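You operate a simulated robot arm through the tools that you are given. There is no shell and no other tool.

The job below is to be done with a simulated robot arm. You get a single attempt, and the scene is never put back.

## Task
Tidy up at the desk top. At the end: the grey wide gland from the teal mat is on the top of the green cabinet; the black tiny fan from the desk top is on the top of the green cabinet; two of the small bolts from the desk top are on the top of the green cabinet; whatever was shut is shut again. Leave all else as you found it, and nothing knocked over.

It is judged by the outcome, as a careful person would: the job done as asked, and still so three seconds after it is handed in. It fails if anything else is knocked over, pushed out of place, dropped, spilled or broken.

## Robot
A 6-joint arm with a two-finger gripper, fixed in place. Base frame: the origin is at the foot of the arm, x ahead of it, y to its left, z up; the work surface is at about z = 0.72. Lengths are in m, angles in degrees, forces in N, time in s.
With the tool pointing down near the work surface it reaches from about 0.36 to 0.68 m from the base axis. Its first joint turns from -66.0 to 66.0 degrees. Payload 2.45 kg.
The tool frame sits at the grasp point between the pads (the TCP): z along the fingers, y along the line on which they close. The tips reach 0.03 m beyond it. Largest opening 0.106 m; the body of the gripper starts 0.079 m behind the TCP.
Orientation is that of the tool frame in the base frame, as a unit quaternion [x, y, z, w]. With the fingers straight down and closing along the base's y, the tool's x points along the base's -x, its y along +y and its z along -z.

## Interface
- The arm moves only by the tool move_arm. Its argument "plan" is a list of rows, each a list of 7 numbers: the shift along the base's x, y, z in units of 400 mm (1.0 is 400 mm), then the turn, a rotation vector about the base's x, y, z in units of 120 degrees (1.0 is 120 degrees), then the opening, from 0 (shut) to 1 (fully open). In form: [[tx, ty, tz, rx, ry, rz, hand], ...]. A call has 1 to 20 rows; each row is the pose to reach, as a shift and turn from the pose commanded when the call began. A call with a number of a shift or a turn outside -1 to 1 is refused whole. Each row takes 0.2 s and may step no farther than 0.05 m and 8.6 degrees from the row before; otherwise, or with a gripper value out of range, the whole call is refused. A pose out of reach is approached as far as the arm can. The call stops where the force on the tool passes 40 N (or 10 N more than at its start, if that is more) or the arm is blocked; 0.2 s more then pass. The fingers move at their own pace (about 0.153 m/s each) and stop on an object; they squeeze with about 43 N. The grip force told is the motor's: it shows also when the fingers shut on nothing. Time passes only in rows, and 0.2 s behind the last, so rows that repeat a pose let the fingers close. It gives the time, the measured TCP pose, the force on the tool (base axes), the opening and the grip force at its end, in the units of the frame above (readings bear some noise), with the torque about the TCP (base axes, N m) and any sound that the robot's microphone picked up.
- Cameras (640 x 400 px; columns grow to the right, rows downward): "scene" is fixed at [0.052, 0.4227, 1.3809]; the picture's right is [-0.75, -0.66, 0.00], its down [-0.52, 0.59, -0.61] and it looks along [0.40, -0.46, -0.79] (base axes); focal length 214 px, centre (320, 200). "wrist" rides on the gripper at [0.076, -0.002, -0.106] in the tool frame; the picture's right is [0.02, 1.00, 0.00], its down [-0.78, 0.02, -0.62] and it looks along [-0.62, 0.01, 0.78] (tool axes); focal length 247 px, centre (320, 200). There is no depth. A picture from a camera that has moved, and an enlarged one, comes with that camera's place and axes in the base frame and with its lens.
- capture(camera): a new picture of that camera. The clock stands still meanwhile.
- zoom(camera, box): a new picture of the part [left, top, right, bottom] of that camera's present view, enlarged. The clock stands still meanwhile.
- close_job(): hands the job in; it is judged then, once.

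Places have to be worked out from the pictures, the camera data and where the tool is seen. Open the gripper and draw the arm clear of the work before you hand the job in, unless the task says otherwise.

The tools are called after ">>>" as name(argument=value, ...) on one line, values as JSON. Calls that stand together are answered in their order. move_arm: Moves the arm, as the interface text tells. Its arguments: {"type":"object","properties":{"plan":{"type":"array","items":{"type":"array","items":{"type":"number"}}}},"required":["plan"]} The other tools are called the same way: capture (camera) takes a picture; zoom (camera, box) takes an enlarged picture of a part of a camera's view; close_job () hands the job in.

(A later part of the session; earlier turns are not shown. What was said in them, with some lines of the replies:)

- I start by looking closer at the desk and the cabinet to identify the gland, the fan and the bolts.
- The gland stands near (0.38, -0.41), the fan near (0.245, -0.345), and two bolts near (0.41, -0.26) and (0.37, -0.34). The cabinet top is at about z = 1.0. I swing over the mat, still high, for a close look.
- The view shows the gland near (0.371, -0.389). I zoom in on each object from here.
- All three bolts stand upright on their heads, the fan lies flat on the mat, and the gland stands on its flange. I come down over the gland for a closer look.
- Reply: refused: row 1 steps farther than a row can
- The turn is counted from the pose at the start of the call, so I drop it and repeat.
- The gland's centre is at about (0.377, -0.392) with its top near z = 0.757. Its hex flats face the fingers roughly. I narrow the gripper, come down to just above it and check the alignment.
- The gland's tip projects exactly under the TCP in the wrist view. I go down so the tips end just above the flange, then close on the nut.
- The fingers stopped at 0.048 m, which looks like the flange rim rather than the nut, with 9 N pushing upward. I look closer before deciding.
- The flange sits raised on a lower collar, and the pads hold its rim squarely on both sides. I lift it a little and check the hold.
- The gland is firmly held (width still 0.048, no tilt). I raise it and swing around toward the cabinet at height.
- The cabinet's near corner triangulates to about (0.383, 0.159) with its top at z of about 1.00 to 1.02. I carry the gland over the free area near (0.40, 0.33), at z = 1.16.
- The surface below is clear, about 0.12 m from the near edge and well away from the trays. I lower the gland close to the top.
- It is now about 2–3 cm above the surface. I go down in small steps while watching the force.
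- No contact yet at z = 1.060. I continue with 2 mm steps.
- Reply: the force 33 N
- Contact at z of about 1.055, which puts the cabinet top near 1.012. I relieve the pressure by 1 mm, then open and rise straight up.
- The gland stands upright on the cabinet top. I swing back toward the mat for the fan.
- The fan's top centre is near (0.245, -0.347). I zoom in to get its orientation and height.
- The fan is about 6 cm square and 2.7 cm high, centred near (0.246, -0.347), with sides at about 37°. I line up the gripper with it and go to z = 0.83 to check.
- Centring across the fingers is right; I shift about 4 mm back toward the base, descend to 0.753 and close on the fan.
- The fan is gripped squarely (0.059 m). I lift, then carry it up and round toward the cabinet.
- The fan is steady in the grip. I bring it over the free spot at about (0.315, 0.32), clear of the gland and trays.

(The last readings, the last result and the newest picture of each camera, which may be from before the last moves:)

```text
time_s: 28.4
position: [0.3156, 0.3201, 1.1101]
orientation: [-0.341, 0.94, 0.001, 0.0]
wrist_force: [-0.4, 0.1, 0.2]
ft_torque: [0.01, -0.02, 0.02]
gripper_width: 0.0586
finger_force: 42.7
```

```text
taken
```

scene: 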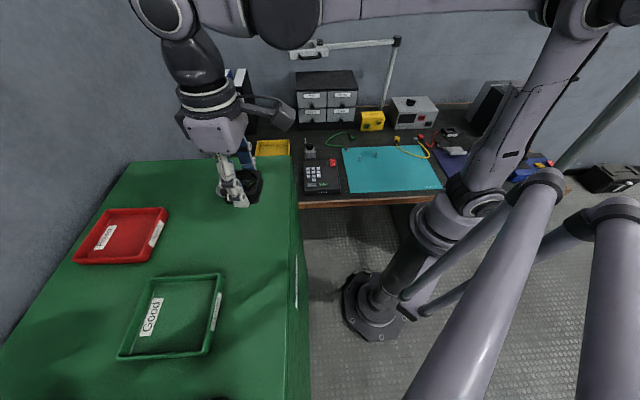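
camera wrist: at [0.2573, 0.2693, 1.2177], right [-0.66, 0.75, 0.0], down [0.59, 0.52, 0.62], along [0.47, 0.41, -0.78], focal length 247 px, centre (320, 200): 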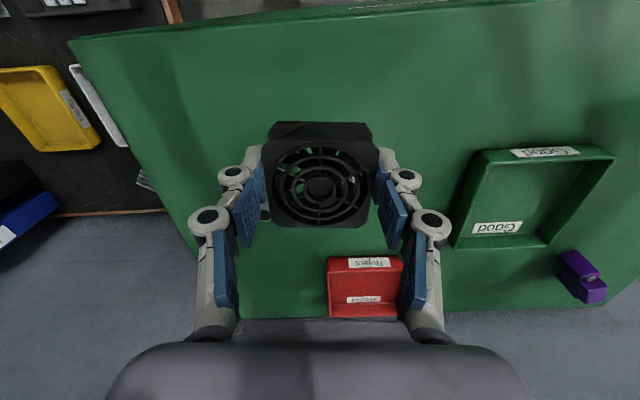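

The spot under the fan is clear and the gland is outside the fingers' reach. I lower to just above the contact height expected at z of about 1.0445.

>>> move_arm(plan=[[0, 0, -0.06, 0, 0, 0, 0.3], [0, 0, -0.12, 0, 0, 0, 0.3], [0, 0, -0.145, 0, 0, 0, 0.3], [0, 0, -0.155, 0, 0, 0, 0.3]])

>>> zoom(camera="scene", box=[190, 155, 302, 225])

```text
time_s: 29.4
position: [0.3164, 0.3205, 1.0468]
orientation: [-0.341, 0.94, 0.0, -0.001]
wrist_force: [0.1, 0.4, -0.3]
ft_torque: [-0.03, -0.02, 0.02]
gripper_width: 0.0589
finger_force: 42.7
```

```text
5.71 times, centred on (246, 190) of scene
camera zoom: at [0.052, 0.4227, 1.3809], right [-0.75, -0.66, 0.0], down [-0.52, 0.59, -0.61], along [0.4, -0.46, -0.79], focal length 1226 px, centre (743, 257)
```

zoom: 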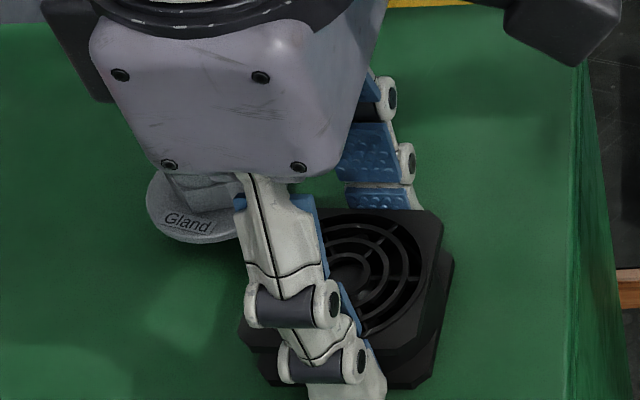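

No contact yet; I continue with 1.2 mm steps until it touches.

>>> move_arm(plan=[[0, 0, -0.003, 0, 0, 0, 0.3], [0, 0, -0.006, 0, 0, 0, 0.3]])

```text
time_s: 30.0
position: [0.3165, 0.3204, 1.0469]
orientation: [-0.341, 0.94, 0.0, 0.001]
wrist_force: [2.7, 0.7, 33.2]
ft_torque: [0.03, 0.01, -0.03]
gripper_width: 0.0589
finger_force: 43.0
```

Contact. I ease off 1 mm, open and rise straight up.

>>> move_arm(plan=[[0, 0, 0.003, 0, 0, 0, 0.3], [0, 0, 0.003, 0, 0, 0, 0.6], [0, 0, 0.003, 0, 0, 0, 0.8], [0, 0, 0.003, 0, 0, 0, 0.8], [0, 0, 0.05, 0, 0, 0, 0.8], [0, 0, 0.13, 0, 0, 0, 0.8], [0, 0, 0.23, 0, 0, 0, 0.8], [0, 0, 0.33, 0, 0, 0, 0.8]])

>>> capture(camera="wrist")

>>> zoom(camera="scene", box=[174, 145, 302, 225])

```text
time_s: 31.8
position: [0.3143, 0.3185, 1.1774]
orientation: [-0.341, 0.94, 0.0, 0.0]
wrist_force: [0.5, -0.1, -0.3]
ft_torque: [0.02, -0.04, -0.03]
gripper_width: 0.0851
finger_force: 0.1
```

```text
taken
camera wrist: at [0.2559, 0.2683, 1.2855], right [-0.66, 0.75, 0.0], down [0.59, 0.51, 0.62], along [0.47, 0.41, -0.78], focal length 247 px, centre (320, 200)
```

wrist: 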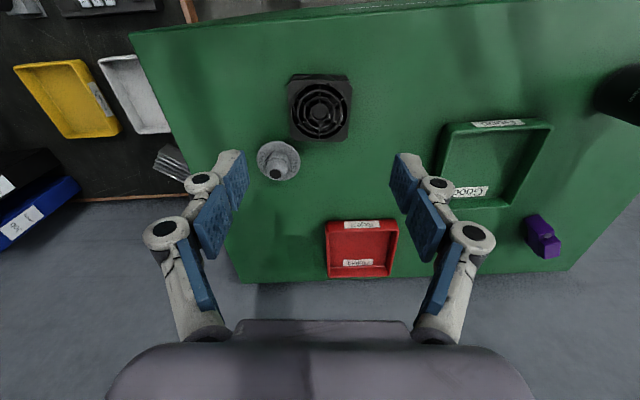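

```text
5.00 times, centred on (238, 185) of scene
camera zoom: at [0.0519, 0.4227, 1.3809], right [-0.75, -0.66, 0.0], down [-0.52, 0.59, -0.61], along [0.4, -0.46, -0.79], focal length 1072 px, centre (730, 275)
```

zoom: 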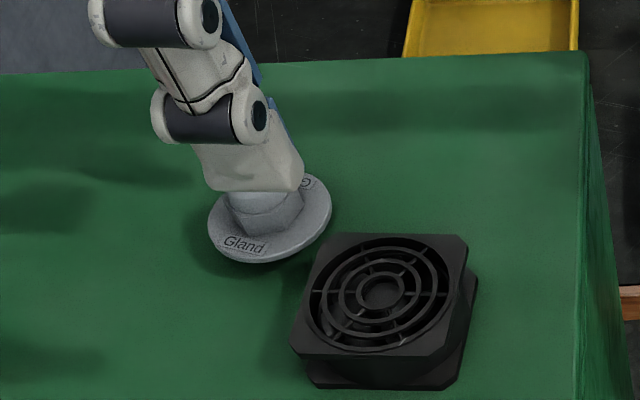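

The fan and gland are both settled. I return to the mat for the bolts, at about (0.40, -0.25) and (0.36, -0.32).

>>> move_arm(plan=[[0.018, -0.09, 0, 0, 0, -0.045, 0.6], [0.036, -0.18, 0, 0, 0, -0.09, 0.6], [0.054, -0.27, 0, 0, 0, -0.135, 0.6], [0.072, -0.36, 0, 0, 0, -0.18, 0.6], [0.09, -0.45, 0, 0, 0, -0.225, 0.6], [0.108, -0.54, 0, 0, 0, -0.27, 0.6], [0.126, -0.63, 0, 0, 0, -0.315, 0.6], [0.144, -0.72, 0, 0, 0, -0.36, 0.6], [0.162, -0.81, 0, 0, 0, -0.405, 0.6], [0.18, -0.9, 0, 0, 0, -0.45, 0.6], [0.2, -0.99, 0, 0, 0, -0.5, 0.6]])

>>> move_arm(plan=[[0.002, -0.062, -0.099, 0, 0, -0.02, 0.6], [0.005, -0.124, -0.197, 0, 0, -0.04, 0.6], [0.007, -0.185, -0.296, 0, 0, -0.06, 0.6], [0.01, -0.247, -0.394, 0, 0, -0.08, 0.6], [0.012, -0.309, -0.493, 0, 0, -0.1, 0.6], [0.015, -0.371, -0.591, 0, 0, -0.12, 0.6], [0.017, -0.433, -0.69, 0, 0, -0.14, 0.6]])

>>> capture(camera="wrist")

>>> capture(camera="scene")

```text
time_s: 34.2
position: [0.3956, -0.0766, 1.1784]
orientation: [0.175, 0.985, 0.0, 0.001]
wrist_force: [0.0, 0.6, -0.6]
ft_torque: [-0.02, 0.04, 0.03]
gripper_width: 0.0636
finger_force: 0.1
```

```text
time_s: 35.8
position: [0.4026, -0.2498, 0.901]
orientation: [0.317, 0.948, 0.0, 0.0]
wrist_force: [0.9, -0.8, 0.1]
ft_torque: [0.04, 0.0, 0.0]
gripper_width: 0.0636
finger_force: 0.1
```

```text
taken
camera wrist: at [0.339, -0.2053, 1.0086], right [0.58, 0.81, 0.0], down [0.64, -0.46, 0.62], along [0.51, -0.36, -0.78], focal length 247 px, centre (320, 200)
```

wrist: 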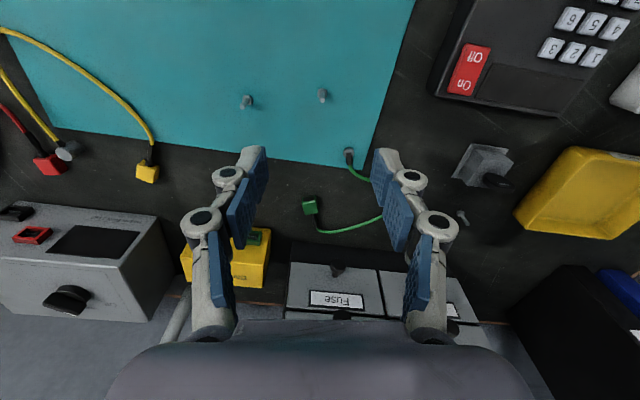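

```text
taken
```

scene: 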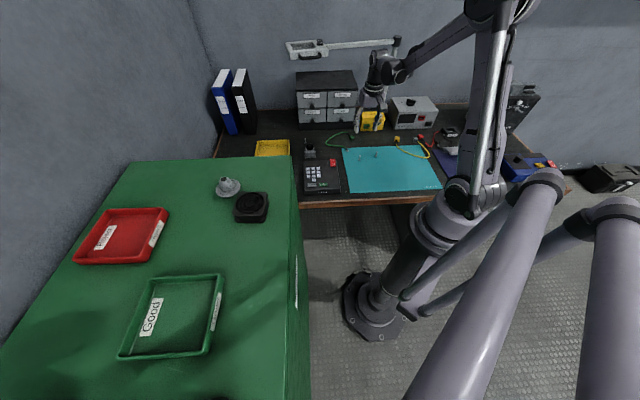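

Both mat bolts are in view almost under the tool. I zoom to locate them exactly.

>>> zoom(camera="wrist", box=[290, 75, 354, 115])

>>> zoom(camera="wrist", box=[215, 80, 279, 120])

>>> zoom(camera="scene", box=[352, 143, 392, 168])

```text
10.00 times, centred on (322, 95) of wrist
camera zoom: at [0.339, -0.2053, 1.0086], right [0.58, 0.81, 0.0], down [0.64, -0.46, 0.62], along [0.51, -0.36, -0.78], focal length 2470 px, centre (300, 1250)
```

zoom: 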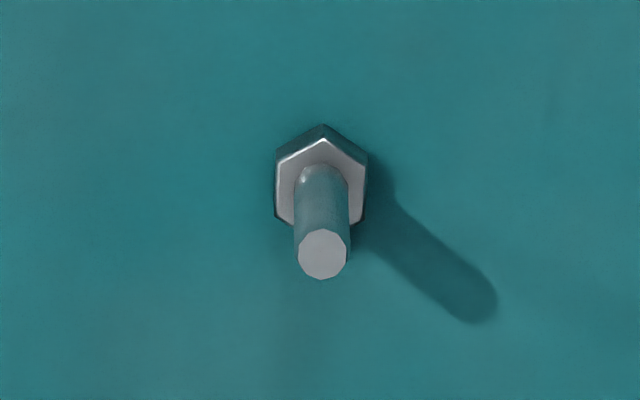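

```text
10.00 times, centred on (247, 100) of wrist
camera zoom: at [0.339, -0.2053, 1.0086], right [0.58, 0.81, 0.0], down [0.64, -0.46, 0.62], along [0.51, -0.36, -0.78], focal length 2470 px, centre (1050, 1200)
```

zoom: 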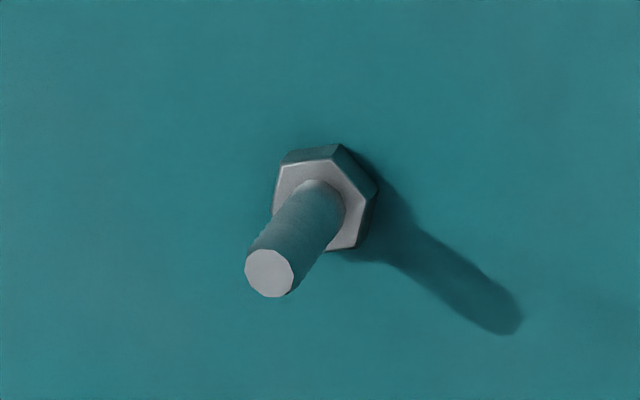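

```text
16.00 times, centred on (372, 156) of scene
camera zoom: at [0.052, 0.4227, 1.3809], right [-0.75, -0.66, 0.0], down [-0.52, 0.59, -0.61], along [0.4, -0.46, -0.79], focal length 3432 px, centre (-512, 912)
```

zoom: 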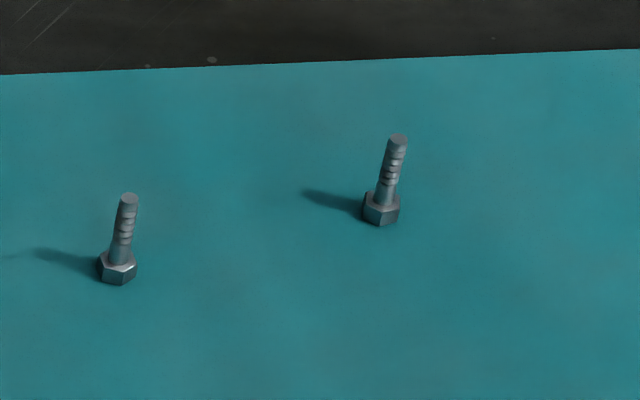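

Bolt A stands at (0.4026, -0.2466) with its tip at z of about 0.754. I come down to z = 0.80 with the fingers at a 4 cm opening and check the alignment.

>>> move_arm(plan=[[0, 0.008, -0.1, 0, 0, 0, 0.45], [0, 0.008, -0.2, 0, 0, 0, 0.45], [0, 0.008, -0.25, 0, 0, 0, 0.45], [0, 0.008, -0.25, 0, 0, 0, 0.45]])

>>> capture(camera="wrist")

>>> zoom(camera="scene", box=[330, 115, 410, 165])

```text
time_s: 36.8
position: [0.4022, -0.2451, 0.802]
orientation: [0.316, 0.949, 0.0, 0.0]
wrist_force: [-0.3, 0.2, 0.8]
ft_torque: [-0.03, -0.02, -0.03]
gripper_width: 0.0475
finger_force: 0.0
```

```text
taken
camera wrist: at [0.3394, -0.2018, 0.9092], right [0.58, 0.81, 0.0], down [0.64, -0.46, 0.62], along [0.5, -0.36, -0.78], focal length 247 px, centre (320, 200)
```

wrist: 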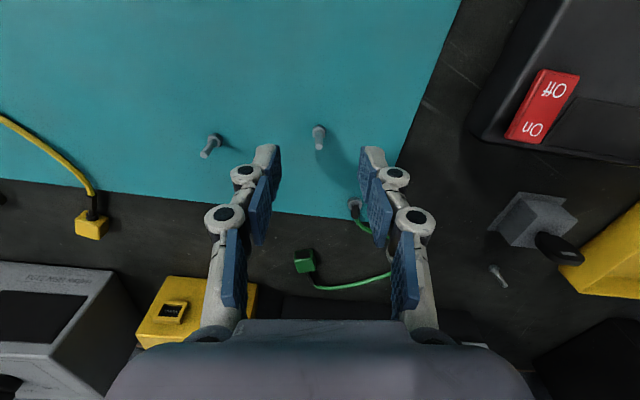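

```text
8.00 times, centred on (370, 140) of scene
camera zoom: at [0.052, 0.4227, 1.3809], right [-0.75, -0.66, 0.0], down [-0.52, 0.59, -0.61], along [0.4, -0.46, -0.79], focal length 1716 px, centre (-80, 680)
```

zoom: 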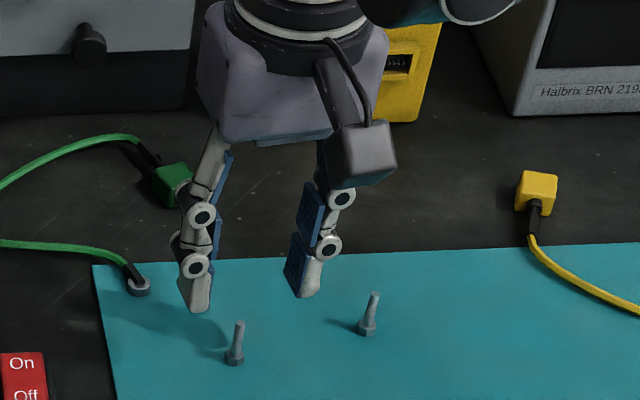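

The bolt tip lies within about 1 mm of the TCP axis. I descend to 0.760, so the tips end above the bolt head, and close gradually.

>>> move_arm(plan=[[0, 0, -0.04, 0, 0, 0, 0.45], [0, 0, -0.08, 0, 0, 0, 0.45], [0, 0, -0.105, 0, 0, 0, 0.4], [0, 0, -0.105, 0, 0, 0, 0.3], [0, 0, -0.105, 0, 0, 0, 0.2], [0, 0, -0.105, 0, 0, 0, 0.14], [0, 0, -0.105, 0, 0, 0, 0.1], [0, 0, -0.105, 0, 0, 0, 0.06], [0, 0, -0.105, 0, 0, 0, 0.0], [0, 0, -0.105, 0, 0, 0, 0.0]])

>>> capture(camera="wrist")

>>> zoom(camera="scene", box=[336, 130, 400, 170])

```text
time_s: 39.0
position: [0.4021, -0.2459, 0.761]
orientation: [0.316, 0.949, 0.0, 0.0]
wrist_force: [-0.2, 0.2, -0.4]
ft_torque: [0.0, -0.01, 0.0]
gripper_width: 0.0061
finger_force: 32.3
```

```text
taken
camera wrist: at [0.3396, -0.2018, 0.8674], right [0.58, 0.81, 0.0], down [0.64, -0.46, 0.62], along [0.5, -0.36, -0.78], focal length 247 px, centre (320, 200)
```

wrist: 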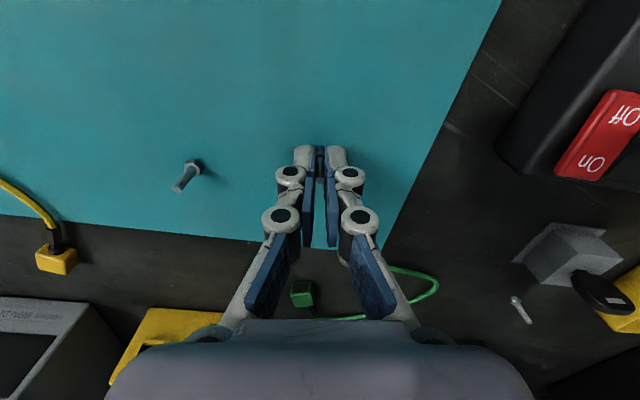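

```text
10.00 times, centred on (368, 150) of scene
camera zoom: at [0.052, 0.4227, 1.3809], right [-0.75, -0.66, 0.0], down [-0.52, 0.59, -0.61], along [0.4, -0.46, -0.79], focal length 2145 px, centre (-160, 700)
```

zoom: 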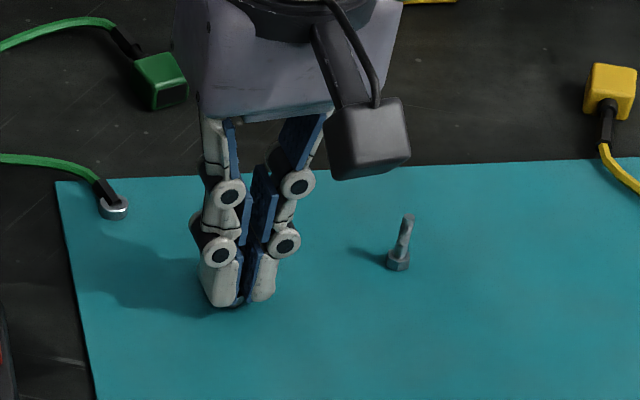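

The bolt shaft is held at 0.006 m. I lift a little and check that it came along.

>>> move_arm(plan=[[0, 0, 0.01, 0, 0, 0, 0], [0, 0, 0.03, 0, 0, 0, 0], [0, 0, 0.07, 0, 0, 0, 0], [0, 0, 0.12, 0, 0, 0, 0]])

>>> zoom(camera="scene", box=[336, 120, 400, 160])

>>> zoom(camera="wrist", box=[272, 120, 368, 180])

```text
time_s: 40.0
position: [0.4036, -0.246, 0.8087]
orientation: [0.317, 0.949, -0.001, 0.001]
wrist_force: [0.7, 0.1, 0.4]
ft_torque: [0.0, 0.0, 0.02]
gripper_width: 0.006
finger_force: 33.2
```

```text
10.00 times, centred on (368, 140) of scene
camera zoom: at [0.052, 0.4227, 1.3809], right [-0.75, -0.66, 0.0], down [-0.52, 0.59, -0.61], along [0.4, -0.46, -0.79], focal length 2145 px, centre (-160, 800)
```

zoom: 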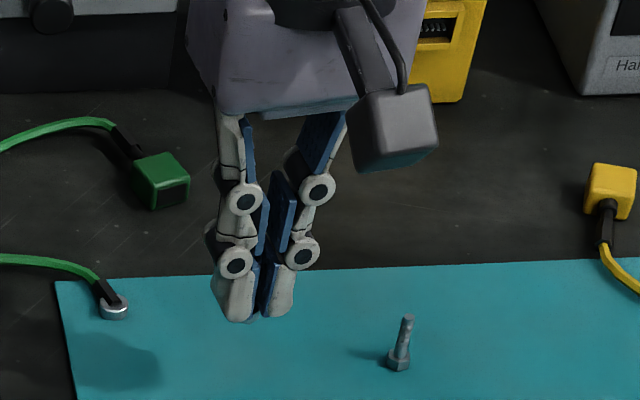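

```text
6.67 times, centred on (320, 150) of wrist
camera zoom: at [0.34, -0.2021, 0.9149], right [0.58, 0.81, 0.0], down [0.64, -0.46, 0.62], along [0.5, -0.36, -0.78], focal length 1646 px, centre (320, 533)
```

zoom: 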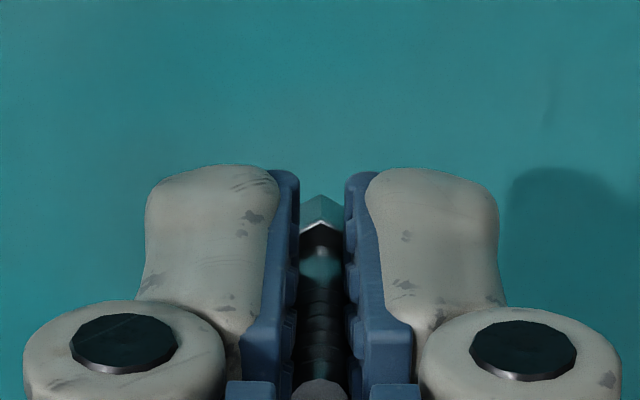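

The bolt is held upright with its head just under the tips. I carry it over to the cabinet.

>>> move_arm(plan=[[0, 0, 0.1, 0, 0, 0, 0], [0, 0, 0.2, 0, 0, 0, 0], [0, 0, 0.3, 0, 0, 0, 0], [-0.005, 0.09, 0.35, 0, 0, 0.05, 0], [-0.01, 0.18, 0.4, 0, 0, 0.1, 0], [-0.015, 0.27, 0.45, 0, 0, 0.15, 0], [-0.02, 0.36, 0.5, 0, 0, 0.2, 0], [-0.025, 0.45, 0.55, 0, 0, 0.25, 0], [-0.03, 0.54, 0.6, 0, 0, 0.3, 0], [-0.035, 0.63, 0.65, 0, 0, 0.35, 0], [-0.04, 0.72, 0.7, 0, 0, 0.4, 0], [-0.045, 0.81, 0.75, 0, 0, 0.45, 0], [-0.05, 0.9, 0.8, 0, 0, 0.5, 0], [-0.055, 0.99, 0.85, 0, 0, 0.55, 0]])

>>> move_arm(plan=[[0, 0.1, 0, 0, 0, 0.01, 0], [0, 0.2, 0, 0, 0, 0.02, 0], [0, 0.25, -0.05, 0, 0, 0.03, 0], [0, 0.25, -0.11, 0, 0, 0.03, 0]])

>>> capture(camera="wrist")

>>> zoom(camera="scene", box=[174, 115, 302, 215])

```text
time_s: 43.0
position: [0.3821, 0.1508, 1.1484]
orientation: [-0.252, 0.968, 0.0, 0.001]
wrist_force: [0.0, 1.2, -0.1]
ft_torque: [0.0, 0.01, 0.01]
gripper_width: 0.0061
finger_force: 33.1
```

```text
time_s: 44.0
position: [0.3805, 0.25, 1.1036]
orientation: [-0.281, 0.96, 0.0, 0.0]
wrist_force: [-0.3, -0.2, 0.2]
ft_torque: [0.0, -0.01, -0.01]
gripper_width: 0.0058
finger_force: 32.8
```

```text
taken
camera wrist: at [0.3159, 0.2067, 1.2112], right [-0.56, 0.83, 0.0], down [0.65, 0.44, 0.62], along [0.52, 0.35, -0.78], focal length 247 px, centre (320, 200)
```

wrist: 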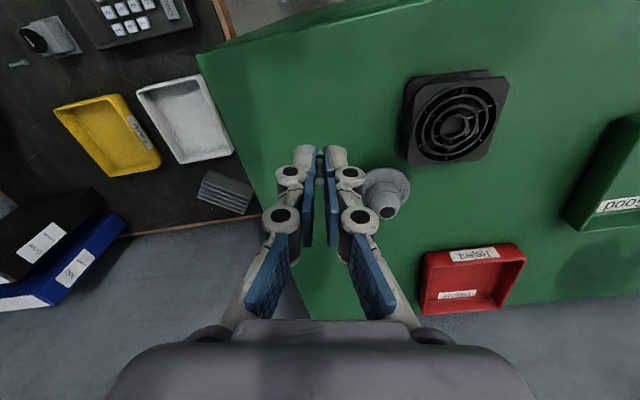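

```text
4.00 times, centred on (238, 165) of scene
camera zoom: at [0.052, 0.4228, 1.3809], right [-0.75, -0.66, 0.0], down [-0.52, 0.59, -0.61], along [0.4, -0.46, -0.79], focal length 858 px, centre (648, 340)
```

zoom: 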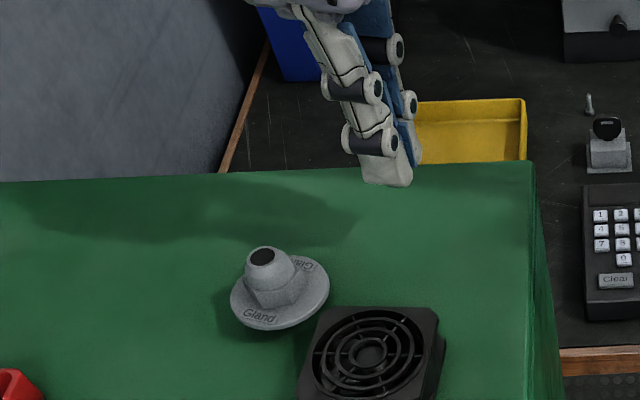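

The spot below is clear, about 7 cm from the edge. I lower to z of about 1.058, just above the expected contact.

>>> move_arm(plan=[[0, 0, -0.05, 0, 0, 0, 0], [0, 0, -0.09, 0, 0, 0, 0], [0, 0, -0.114, 0, 0, 0, 0], [0, 0, -0.114, 0, 0, 0, 0]])

>>> zoom(camera="scene", box=[220, 145, 284, 185])

```text
time_s: 45.0
position: [0.3809, 0.2499, 1.0579]
orientation: [-0.281, 0.96, 0.0, 0.0]
wrist_force: [-0.5, -0.4, -1.2]
ft_torque: [-0.01, 0.03, -0.04]
gripper_width: 0.0062
finger_force: 33.1
```

```text
10.00 times, centred on (252, 165) of scene
camera zoom: at [0.052, 0.4227, 1.3809], right [-0.75, -0.66, 0.0], down [-0.52, 0.59, -0.61], along [0.4, -0.46, -0.79], focal length 2145 px, centre (1000, 550)
```

zoom: 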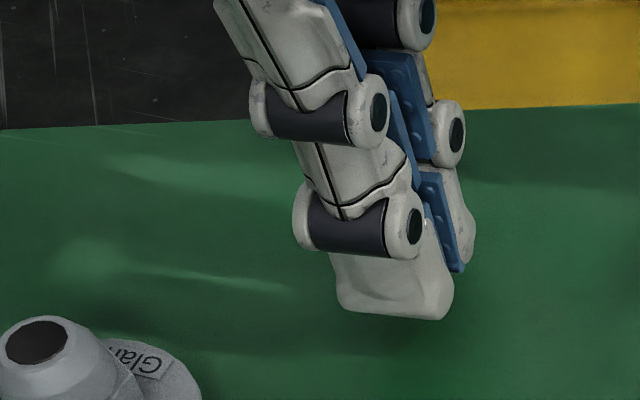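

Still free. I approach in 1 mm steps to feel the contact.

>>> move_arm(plan=[[0, 0, -0.0025, 0, 0, 0, 0], [0, 0, -0.005, 0, 0, 0, 0], [0, 0, -0.0075, 0, 0, 0, 0], [0, 0, -0.01, 0, 0, 0, 0]])

```text
time_s: 46.0
position: [0.3818, 0.2505, 1.0541]
orientation: [-0.281, 0.96, 0.0, 0.001]
wrist_force: [-0.4, 0.9, 0.0]
ft_torque: [0.0, 0.01, 0.03]
gripper_width: 0.0061
finger_force: 32.4
```

>>> move_arm(plan=[[0, 0, -0.0025, 0, 0, 0, 0], [0, 0, -0.005, 0, 0, 0, 0]])

```text
time_s: 46.6
position: [0.3809, 0.2495, 1.0525]
orientation: [-0.282, 0.959, -0.001, 0.0]
wrist_force: [-0.3, 0.0, 5.5]
ft_torque: [0.02, 0.03, 0.0]
gripper_width: 0.006
finger_force: 32.8
```

Light contact, 5.5 N. I open gently and stay in place to check that the bolt stands.

>>> move_arm(plan=[[0, 0, 0, 0, 0, 0, 0.08], [0, 0, 0, 0, 0, 0, 0.12], [0, 0, 0, 0, 0, 0, 0.2], [0, 0, 0, 0, 0, 0, 0.3], [0, 0, 0, 0, 0, 0, 0.35]])

>>> zoom(camera="wrist", box=[256, 110, 384, 190])

>>> zoom(camera="scene", box=[220, 145, 284, 185])

```text
time_s: 47.8
position: [0.3803, 0.2487, 1.052]
orientation: [-0.282, 0.959, 0.001, 0.0]
wrist_force: [0.4, 0.2, 0.1]
ft_torque: [-0.01, 0.0, 0.01]
gripper_width: 0.0373
finger_force: 0.1
```

```text
5.00 times, centred on (320, 150) of wrist
camera zoom: at [0.3162, 0.2064, 1.1596], right [-0.56, 0.83, 0.0], down [0.65, 0.44, 0.62], along [0.52, 0.35, -0.78], focal length 1235 px, centre (320, 450)
```

zoom: 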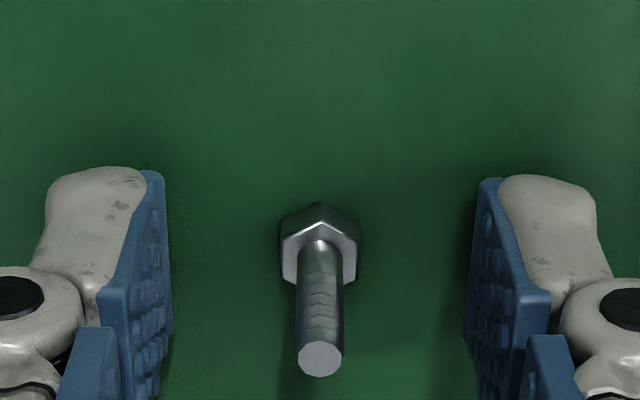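

```text
10.00 times, centred on (252, 165) of scene
camera zoom: at [0.052, 0.4227, 1.3809], right [-0.75, -0.66, 0.0], down [-0.52, 0.59, -0.61], along [0.4, -0.46, -0.79], focal length 2145 px, centre (1000, 550)
```

zoom: 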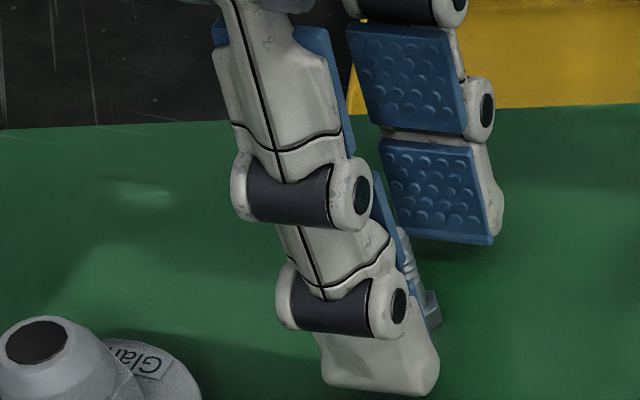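

The bolt stands free. I rise straight up and go for the second mat bolt near (0.361, -0.317).

>>> move_arm(plan=[[0, 0, 0.03, 0, 0, 0, 0.4], [0, 0, 0.1, 0, 0, 0, 0.4], [0, 0, 0.2, 0, 0, 0, 0.4], [0, 0, 0.3, 0, 0, 0, 0.4], [0, -0.09, 0.3, 0, 0, -0.045, 0.5], [0, -0.18, 0.3, 0, 0, -0.09, 0.5], [0, -0.27, 0.3, 0, 0, -0.135, 0.5], [0, -0.36, 0.3, 0, 0, -0.18, 0.5], [0, -0.45, 0.3, 0, 0, -0.225, 0.5], [0, -0.54, 0.3, 0, 0, -0.27, 0.5], [0, -0.63, 0.3, 0, 0, -0.315, 0.5], [0, -0.72, 0.3, 0, 0, -0.36, 0.5], [0, -0.81, 0.3, 0, 0, -0.405, 0.5], [0, -0.9, 0.3, 0, 0, -0.45, 0.5], [0, -0.99, 0.3, 0, 0, -0.5, 0.5]])

>>> zoom(camera="scene", box=[174, 135, 302, 215])

>>> move_arm(plan=[[-0.007, -0.061, -0.097, 0, 0, -0.015, 0.5], [-0.014, -0.122, -0.194, 0, 0, -0.031, 0.5], [-0.021, -0.183, -0.291, 0, 0, -0.046, 0.5], [-0.029, -0.244, -0.389, 0, 0, -0.062, 0.5], [-0.036, -0.305, -0.486, 0, 0, -0.077, 0.5], [-0.043, -0.366, -0.583, 0, 0, -0.093, 0.5], [-0.05, -0.4275, -0.68, 0, 0, -0.108, 0.5]])

>>> capture(camera="wrist")

>>> zoom(camera="wrist", box=[280, 70, 360, 120])

```text
time_s: 51.0
position: [0.3802, -0.1473, 1.1723]
orientation: [0.237, 0.972, 0.0, 0.0]
wrist_force: [0.1, 0.1, 0.2]
ft_torque: [0.03, 0.01, -0.02]
gripper_width: 0.0531
finger_force: 0.1
```

```text
5.00 times, centred on (238, 175) of scene
camera zoom: at [0.052, 0.4227, 1.3809], right [-0.75, -0.66, 0.0], down [-0.52, 0.59, -0.61], along [0.4, -0.46, -0.79], focal length 1072 px, centre (730, 325)
```

zoom: 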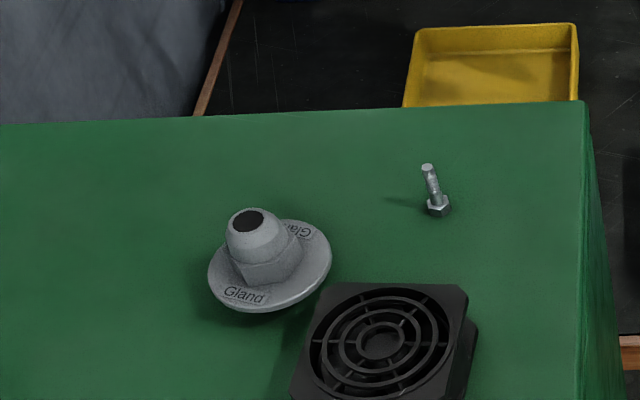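

```text
time_s: 52.6
position: [0.3601, -0.3172, 0.8991]
orientation: [0.345, 0.939, -0.001, 0.0]
wrist_force: [0.1, 0.4, -0.9]
ft_torque: [0.05, 0.01, -0.02]
gripper_width: 0.0528
finger_force: 0.0
```

```text
taken
camera wrist: at [0.3, -0.2691, 1.0058], right [0.63, 0.78, 0.0], down [0.61, -0.49, 0.62], along [0.48, -0.39, -0.78], focal length 247 px, centre (320, 200)
```

wrist: 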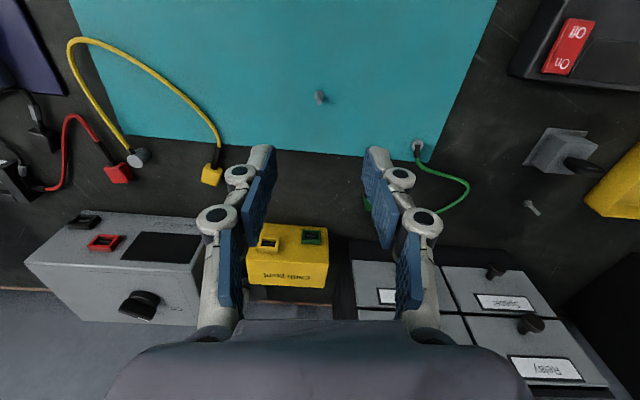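

```text
8.00 times, centred on (320, 95) of wrist
camera zoom: at [0.3, -0.2691, 1.0058], right [0.63, 0.78, 0.0], down [0.61, -0.49, 0.62], along [0.48, -0.39, -0.78], focal length 1976 px, centre (320, 1040)
```

zoom: 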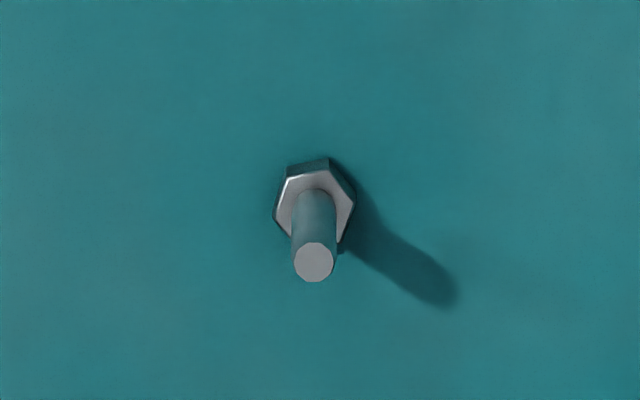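

Bolt B is within about 1 mm of the tool axis. I correct that, descend to 0.761 and close gradually as before.

>>> move_arm(plan=[[-0.002, -0.002, -0.1, 0, 0, 0, 0.45], [-0.002, -0.002, -0.2, 0, 0, 0, 0.45], [-0.002, -0.002, -0.25, 0, 0, 0, 0.45], [-0.002, -0.002, -0.29, 0, 0, 0, 0.45], [-0.002, -0.002, -0.32, 0, 0, 0, 0.45], [-0.002, -0.002, -0.345, 0, 0, 0, 0.4], [-0.002, -0.002, -0.345, 0, 0, 0, 0.3], [-0.002, -0.002, -0.345, 0, 0, 0, 0.2], [-0.002, -0.002, -0.345, 0, 0, 0, 0.14], [-0.002, -0.002, -0.345, 0, 0, 0, 0.1], [-0.002, -0.002, -0.345, 0, 0, 0, 0.06], [-0.002, -0.002, -0.345, 0, 0, 0, 0], [-0.002, -0.002, -0.345, 0, 0, 0, 0]])

>>> zoom(camera="wrist", box=[256, 110, 384, 190])

>>> zoom(camera="scene", box=[336, 125, 416, 175])

```text
time_s: 55.4
position: [0.3592, -0.3178, 0.7634]
orientation: [0.345, 0.939, 0.0, 0.0]
wrist_force: [-0.2, -0.3, 0.2]
ft_torque: [0.02, 0.04, 0.02]
gripper_width: 0.0058
finger_force: 32.0
```

```text
5.00 times, centred on (320, 150) of wrist
camera zoom: at [0.2997, -0.2702, 0.8695], right [0.63, 0.78, 0.0], down [0.61, -0.49, 0.62], along [0.48, -0.39, -0.78], focal length 1235 px, centre (320, 450)
```

zoom: 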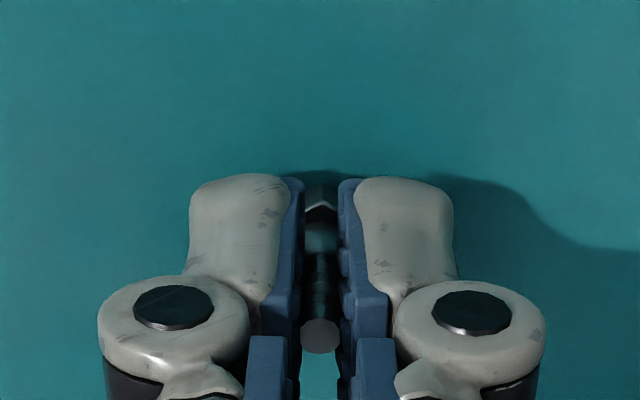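

```text
8.00 times, centred on (376, 150) of scene
camera zoom: at [0.052, 0.4227, 1.3809], right [-0.75, -0.66, 0.0], down [-0.52, 0.59, -0.61], along [0.4, -0.46, -0.79], focal length 1716 px, centre (-128, 600)
```

zoom: 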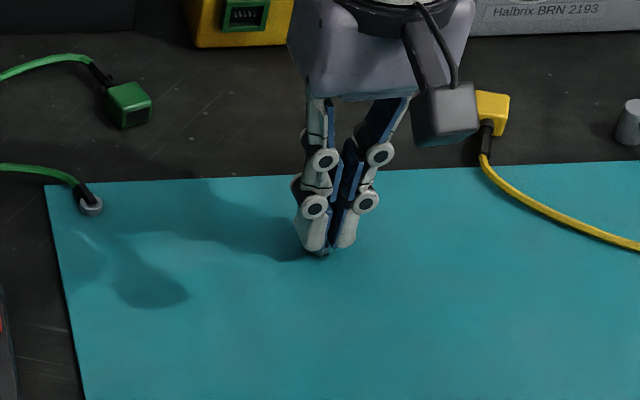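

The second bolt is held. I lift slowly and carry it to a free spot near (0.48, 0.30) on the cabinet.

>>> move_arm(plan=[[0, 0, 0.01, 0, 0, 0, 0], [0, 0, 0.05, 0, 0, 0, 0], [0, 0, 0.15, 0, 0, 0, 0], [0, 0, 0.25, 0, 0, 0, 0], [0, 0, 0.35, 0, 0, 0, 0], [0.02, 0.09, 0.405, 0, 0, 0.05, 0], [0.04, 0.18, 0.459, 0, 0, 0.1, 0], [0.06, 0.27, 0.514, 0, 0, 0.15, 0], [0.08, 0.36, 0.568, 0, 0, 0.2, 0], [0.1, 0.45, 0.623, 0, 0, 0.25, 0], [0.12, 0.54, 0.677, 0, 0, 0.3, 0], [0.14, 0.63, 0.732, 0, 0, 0.35, 0], [0.16, 0.72, 0.786, 0, 0, 0.4, 0], [0.18, 0.81, 0.841, 0, 0, 0.45, 0], [0.2, 0.9, 0.895, 0, 0, 0.5, 0], [0.22, 0.99, 0.95, 0, 0, 0.55, 0]])

>>> move_arm(plan=[[0.0135, 0.092, 0, 0, 0, 0.01, 0], [0.027, 0.185, 0, 0, 0, 0.02, 0], [0.0405, 0.277, 0, 0, 0, 0.03, 0], [0.054, 0.369, 0, 0, 0, 0.04, 0], [0.0675, 0.462, 0, 0, 0, 0.05, 0], [0.081, 0.554, 0, 0, 0, 0.055, 0], [0.081, 0.554, -0.1, 0, 0, 0.055, 0]])

>>> capture(camera="wrist")

>>> zoom(camera="scene", box=[174, 115, 302, 215])

```text
time_s: 58.8
position: [0.447, 0.079, 1.1426]
orientation: [-0.223, 0.975, 0.0, 0.0]
wrist_force: [0.7, -0.9, 0.8]
ft_torque: [-0.01, 0.0, -0.02]
gripper_width: 0.0059
finger_force: 33.2
```

```text
time_s: 60.4
position: [0.481, 0.3003, 1.1019]
orientation: [-0.278, 0.96, 0.0, 0.0]
wrist_force: [0.3, 0.2, 0.4]
ft_torque: [-0.02, 0.08, -0.01]
gripper_width: 0.0061
finger_force: 33.1
```

```text
taken
camera wrist: at [0.4163, 0.2568, 1.2098], right [-0.55, 0.83, 0.0], down [0.65, 0.43, 0.62], along [0.52, 0.34, -0.78], focal length 247 px, centre (320, 200)
```

wrist: 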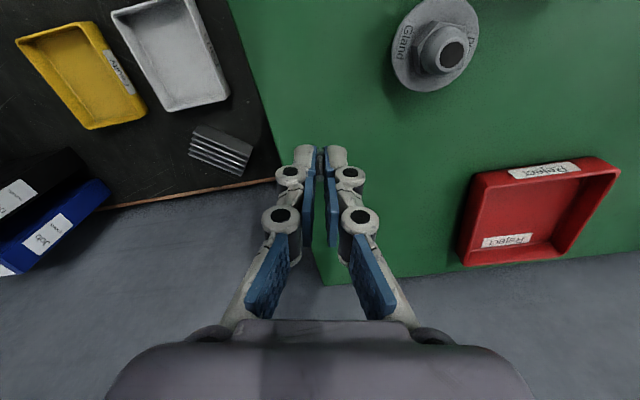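

```text
4.00 times, centred on (238, 165) of scene
camera zoom: at [0.052, 0.4228, 1.3809], right [-0.75, -0.66, 0.0], down [-0.52, 0.59, -0.61], along [0.4, -0.46, -0.79], focal length 858 px, centre (648, 340)
```

zoom: 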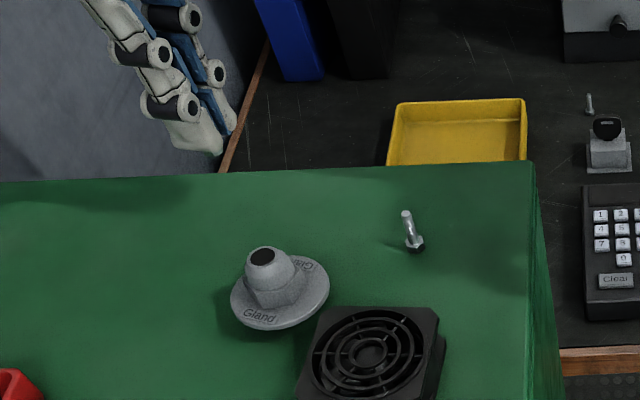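

The spot is clear, about 4 cm from the edge. I lower to z of about 1.058.

>>> move_arm(plan=[[0, 0, -0.05, 0, 0, 0, 0], [0, 0, -0.09, 0, 0, 0, 0], [0, 0, -0.109, 0, 0, 0, 0], [0, 0, -0.109, 0, 0, 0, 0]])

>>> move_arm(plan=[[0, 0, -0.0025, 0, 0, 0, 0], [0, 0, -0.005, 0, 0, 0, 0]])

```text
time_s: 61.4
position: [0.4803, 0.2982, 1.06]
orientation: [-0.278, 0.961, 0.0, 0.0]
wrist_force: [-0.3, 0.2, -0.1]
ft_torque: [-0.02, 0.03, -0.01]
gripper_width: 0.006
finger_force: 32.9
```

```text
time_s: 62.0
position: [0.4803, 0.2994, 1.057]
orientation: [-0.278, 0.96, 0.0, 0.001]
wrist_force: [-0.5, 0.0, -0.1]
ft_torque: [-0.01, 0.04, 0.02]
gripper_width: 0.0059
finger_force: 32.2
```

No contact at 1.057; I continue by 1 mm steps.

>>> move_arm(plan=[[0, 0, -0.0025, 0, 0, 0, 0], [0, 0, -0.005, 0, 0, 0, 0]])

```text
time_s: 62.6
position: [0.4808, 0.2985, 1.0547]
orientation: [-0.279, 0.96, 0.0, 0.0]
wrist_force: [-0.4, -0.7, 0.9]
ft_torque: [0.0, 0.0, -0.02]
gripper_width: 0.0062
finger_force: 32.9
```

>>> move_arm(plan=[[0, 0, -0.0025, 0, 0, 0, 0], [0, 0, -0.0035, 0, 0, 0, 0]])

```text
time_s: 63.2
position: [0.4796, 0.2991, 1.054]
orientation: [-0.277, 0.961, 0.0, 0.0]
wrist_force: [1.1, 0.2, 17.1]
ft_torque: [0.0, -0.1, 0.01]
gripper_width: 0.006
finger_force: 32.6
```

Contact with 17 N. I ease off 0.8 mm, then open gently.

>>> move_arm(plan=[[0, 0, 0.002, 0, 0, 0, 0], [0, 0, 0.002, 0, 0, 0, 0.08], [0, 0, 0.002, 0, 0, 0, 0.12], [0, 0, 0.002, 0, 0, 0, 0.2], [0, 0, 0.002, 0, 0, 0, 0.3], [0, 0, 0.002, 0, 0, 0, 0.33]])

>>> zoom(camera="wrist", box=[256, 110, 384, 190])

```text
time_s: 64.6
position: [0.4797, 0.2995, 1.0547]
orientation: [-0.278, 0.961, 0.001, 0.001]
wrist_force: [0.3, -0.5, -0.6]
ft_torque: [0.0, -0.02, -0.04]
gripper_width: 0.0352
finger_force: 0.0
```

```text
5.00 times, centred on (320, 150) of wrist
camera zoom: at [0.4156, 0.2571, 1.1615], right [-0.55, 0.83, 0.0], down [0.65, 0.43, 0.62], along [0.52, 0.34, -0.78], focal length 1235 px, centre (320, 450)
```

zoom: 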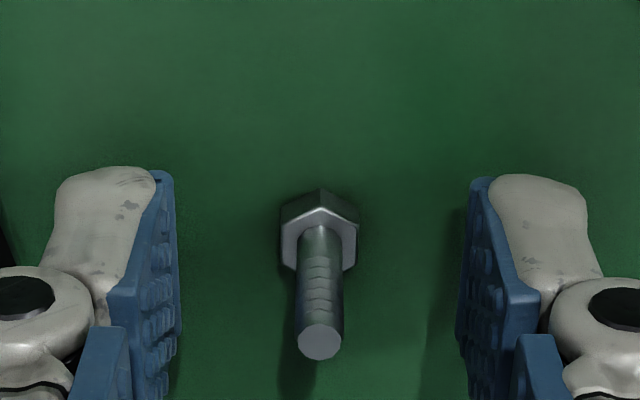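

The second bolt stands freely between the fingers. I rise straight up and draw the arm clear toward its starting pose.

>>> move_arm(plan=[[0, 0, 0.03, 0, 0, 0, 0.35], [0, 0, 0.1, 0, 0, 0, 0.35], [0, 0, 0.2, 0, 0, 0, 0.5], [0, 0, 0.3, 0, 0, 0, 0.7], [0, 0, 0.4, 0, 0, 0, 1], [-0.02, -0.09, 0.42, 0, 0, -0.04, 1], [-0.04, -0.18, 0.44, 0, 0, -0.08, 1], [-0.06, -0.27, 0.46, 0, 0, -0.12, 1], [-0.08, -0.36, 0.48, 0, 0, -0.16, 1], [-0.1, -0.45, 0.5, 0, 0, -0.2, 1], [-0.12, -0.54, 0.52, 0, 0, -0.24, 1], [-0.14, -0.63, 0.54, 0, 0, -0.26, 1], [-0.16, -0.72, 0.56, 0, 0, -0.26, 1], [-0.17, -0.76, 0.6, 0, 0, -0.26, 1]])

>>> capture(camera="scene")

>>> zoom(camera="scene", box=[158, 135, 302, 225])

>>> zoom(camera="scene", box=[300, 90, 476, 200])

>>> capture(camera="wrist")

```text
time_s: 67.6
position: [0.4289, -0.0049, 1.3123]
orientation: [-0.01, 1.0, -0.001, 0.0]
wrist_force: [0.7, 0.5, -0.4]
ft_torque: [0.01, -0.04, 0.01]
gripper_width: 0.1061
finger_force: 0.0
out of reach, approached as far as the arm can: row 5, 9, 10, 11, 12, 13, 14
```

```text
taken
```

scene: 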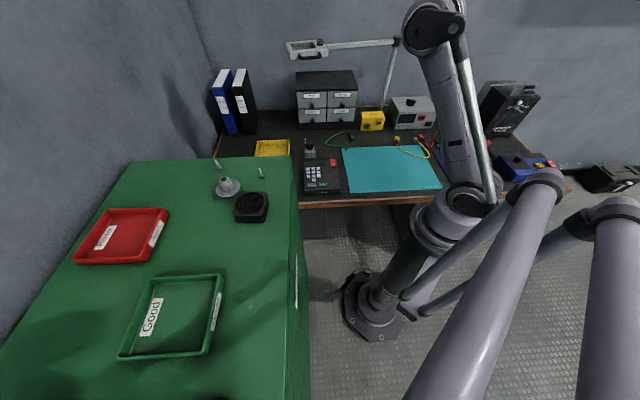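

```text
4.44 times, centred on (230, 180) of scene
camera zoom: at [0.052, 0.4227, 1.3809], right [-0.75, -0.66, 0.0], down [-0.52, 0.59, -0.61], along [0.4, -0.46, -0.79], focal length 953 px, centre (720, 289)
```

zoom: 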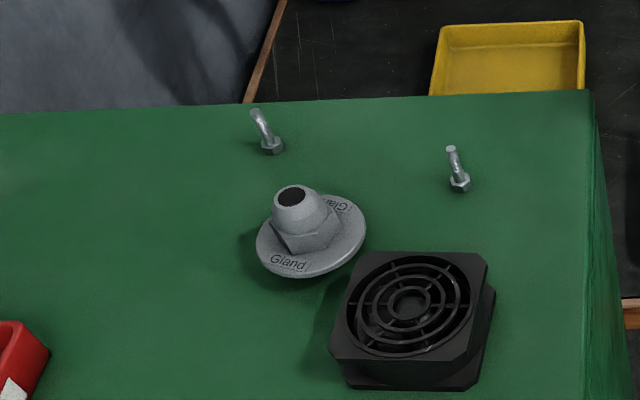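

```text
3.64 times, centred on (388, 145) of scene
camera zoom: at [0.052, 0.4227, 1.3809], right [-0.75, -0.66, 0.0], down [-0.52, 0.59, -0.61], along [0.4, -0.46, -0.79], focal length 780 px, centre (73, 400)
```

zoom: 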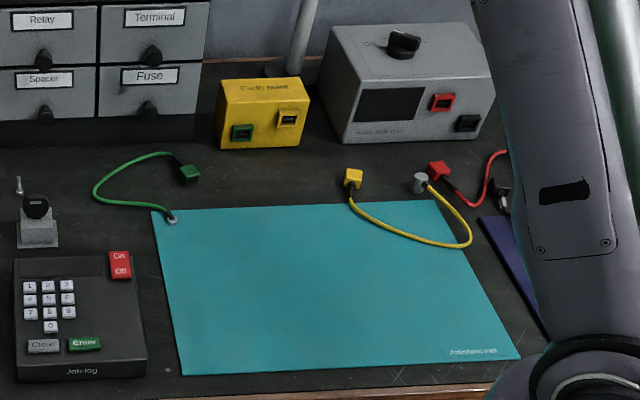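

```text
taken
camera wrist: at [0.3516, -0.0084, 1.4203], right [-0.04, 1.0, 0.0], down [0.78, 0.03, 0.62], along [0.62, 0.03, -0.78], focal length 247 px, centre (320, 200)
```

wrist: 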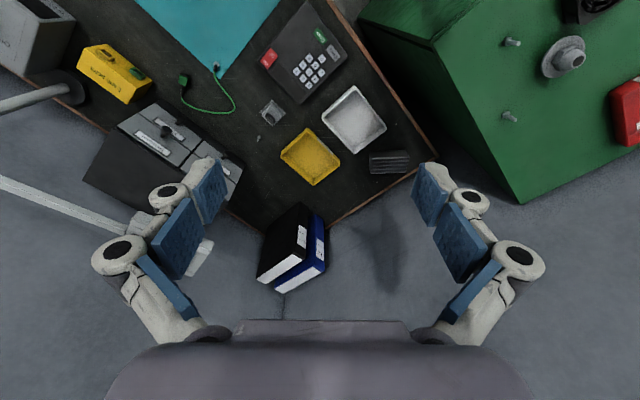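

The gland, the fan and two bolts stand upright on the cabinet top. The rest of the desk looks unchanged, and nothing that was shut has been opened. The gripper is open and the arm is clear, so I hand in the job.

>>> close_job()

```text
The job is handed in.
```

The job is done and handed in. The grey gland, the black fan and two small bolts are all on top of the green cabinet.

- **Placement:** All four items stand on the bare cabinet top, clear of the Good and Reject trays. In the last pictures, both bolts and the gland stood upright and the fan lay flat.
- **Bolts chosen:** I took the two bolts that were standing on the teal mat. The third, by the key switch, is still where it was.
- **Everything else:** I opened nothing, so nothing needed shutting again. The final pictures show no other items moved or knocked over. The gripper is open and the arm is drawn back near its starting pose.
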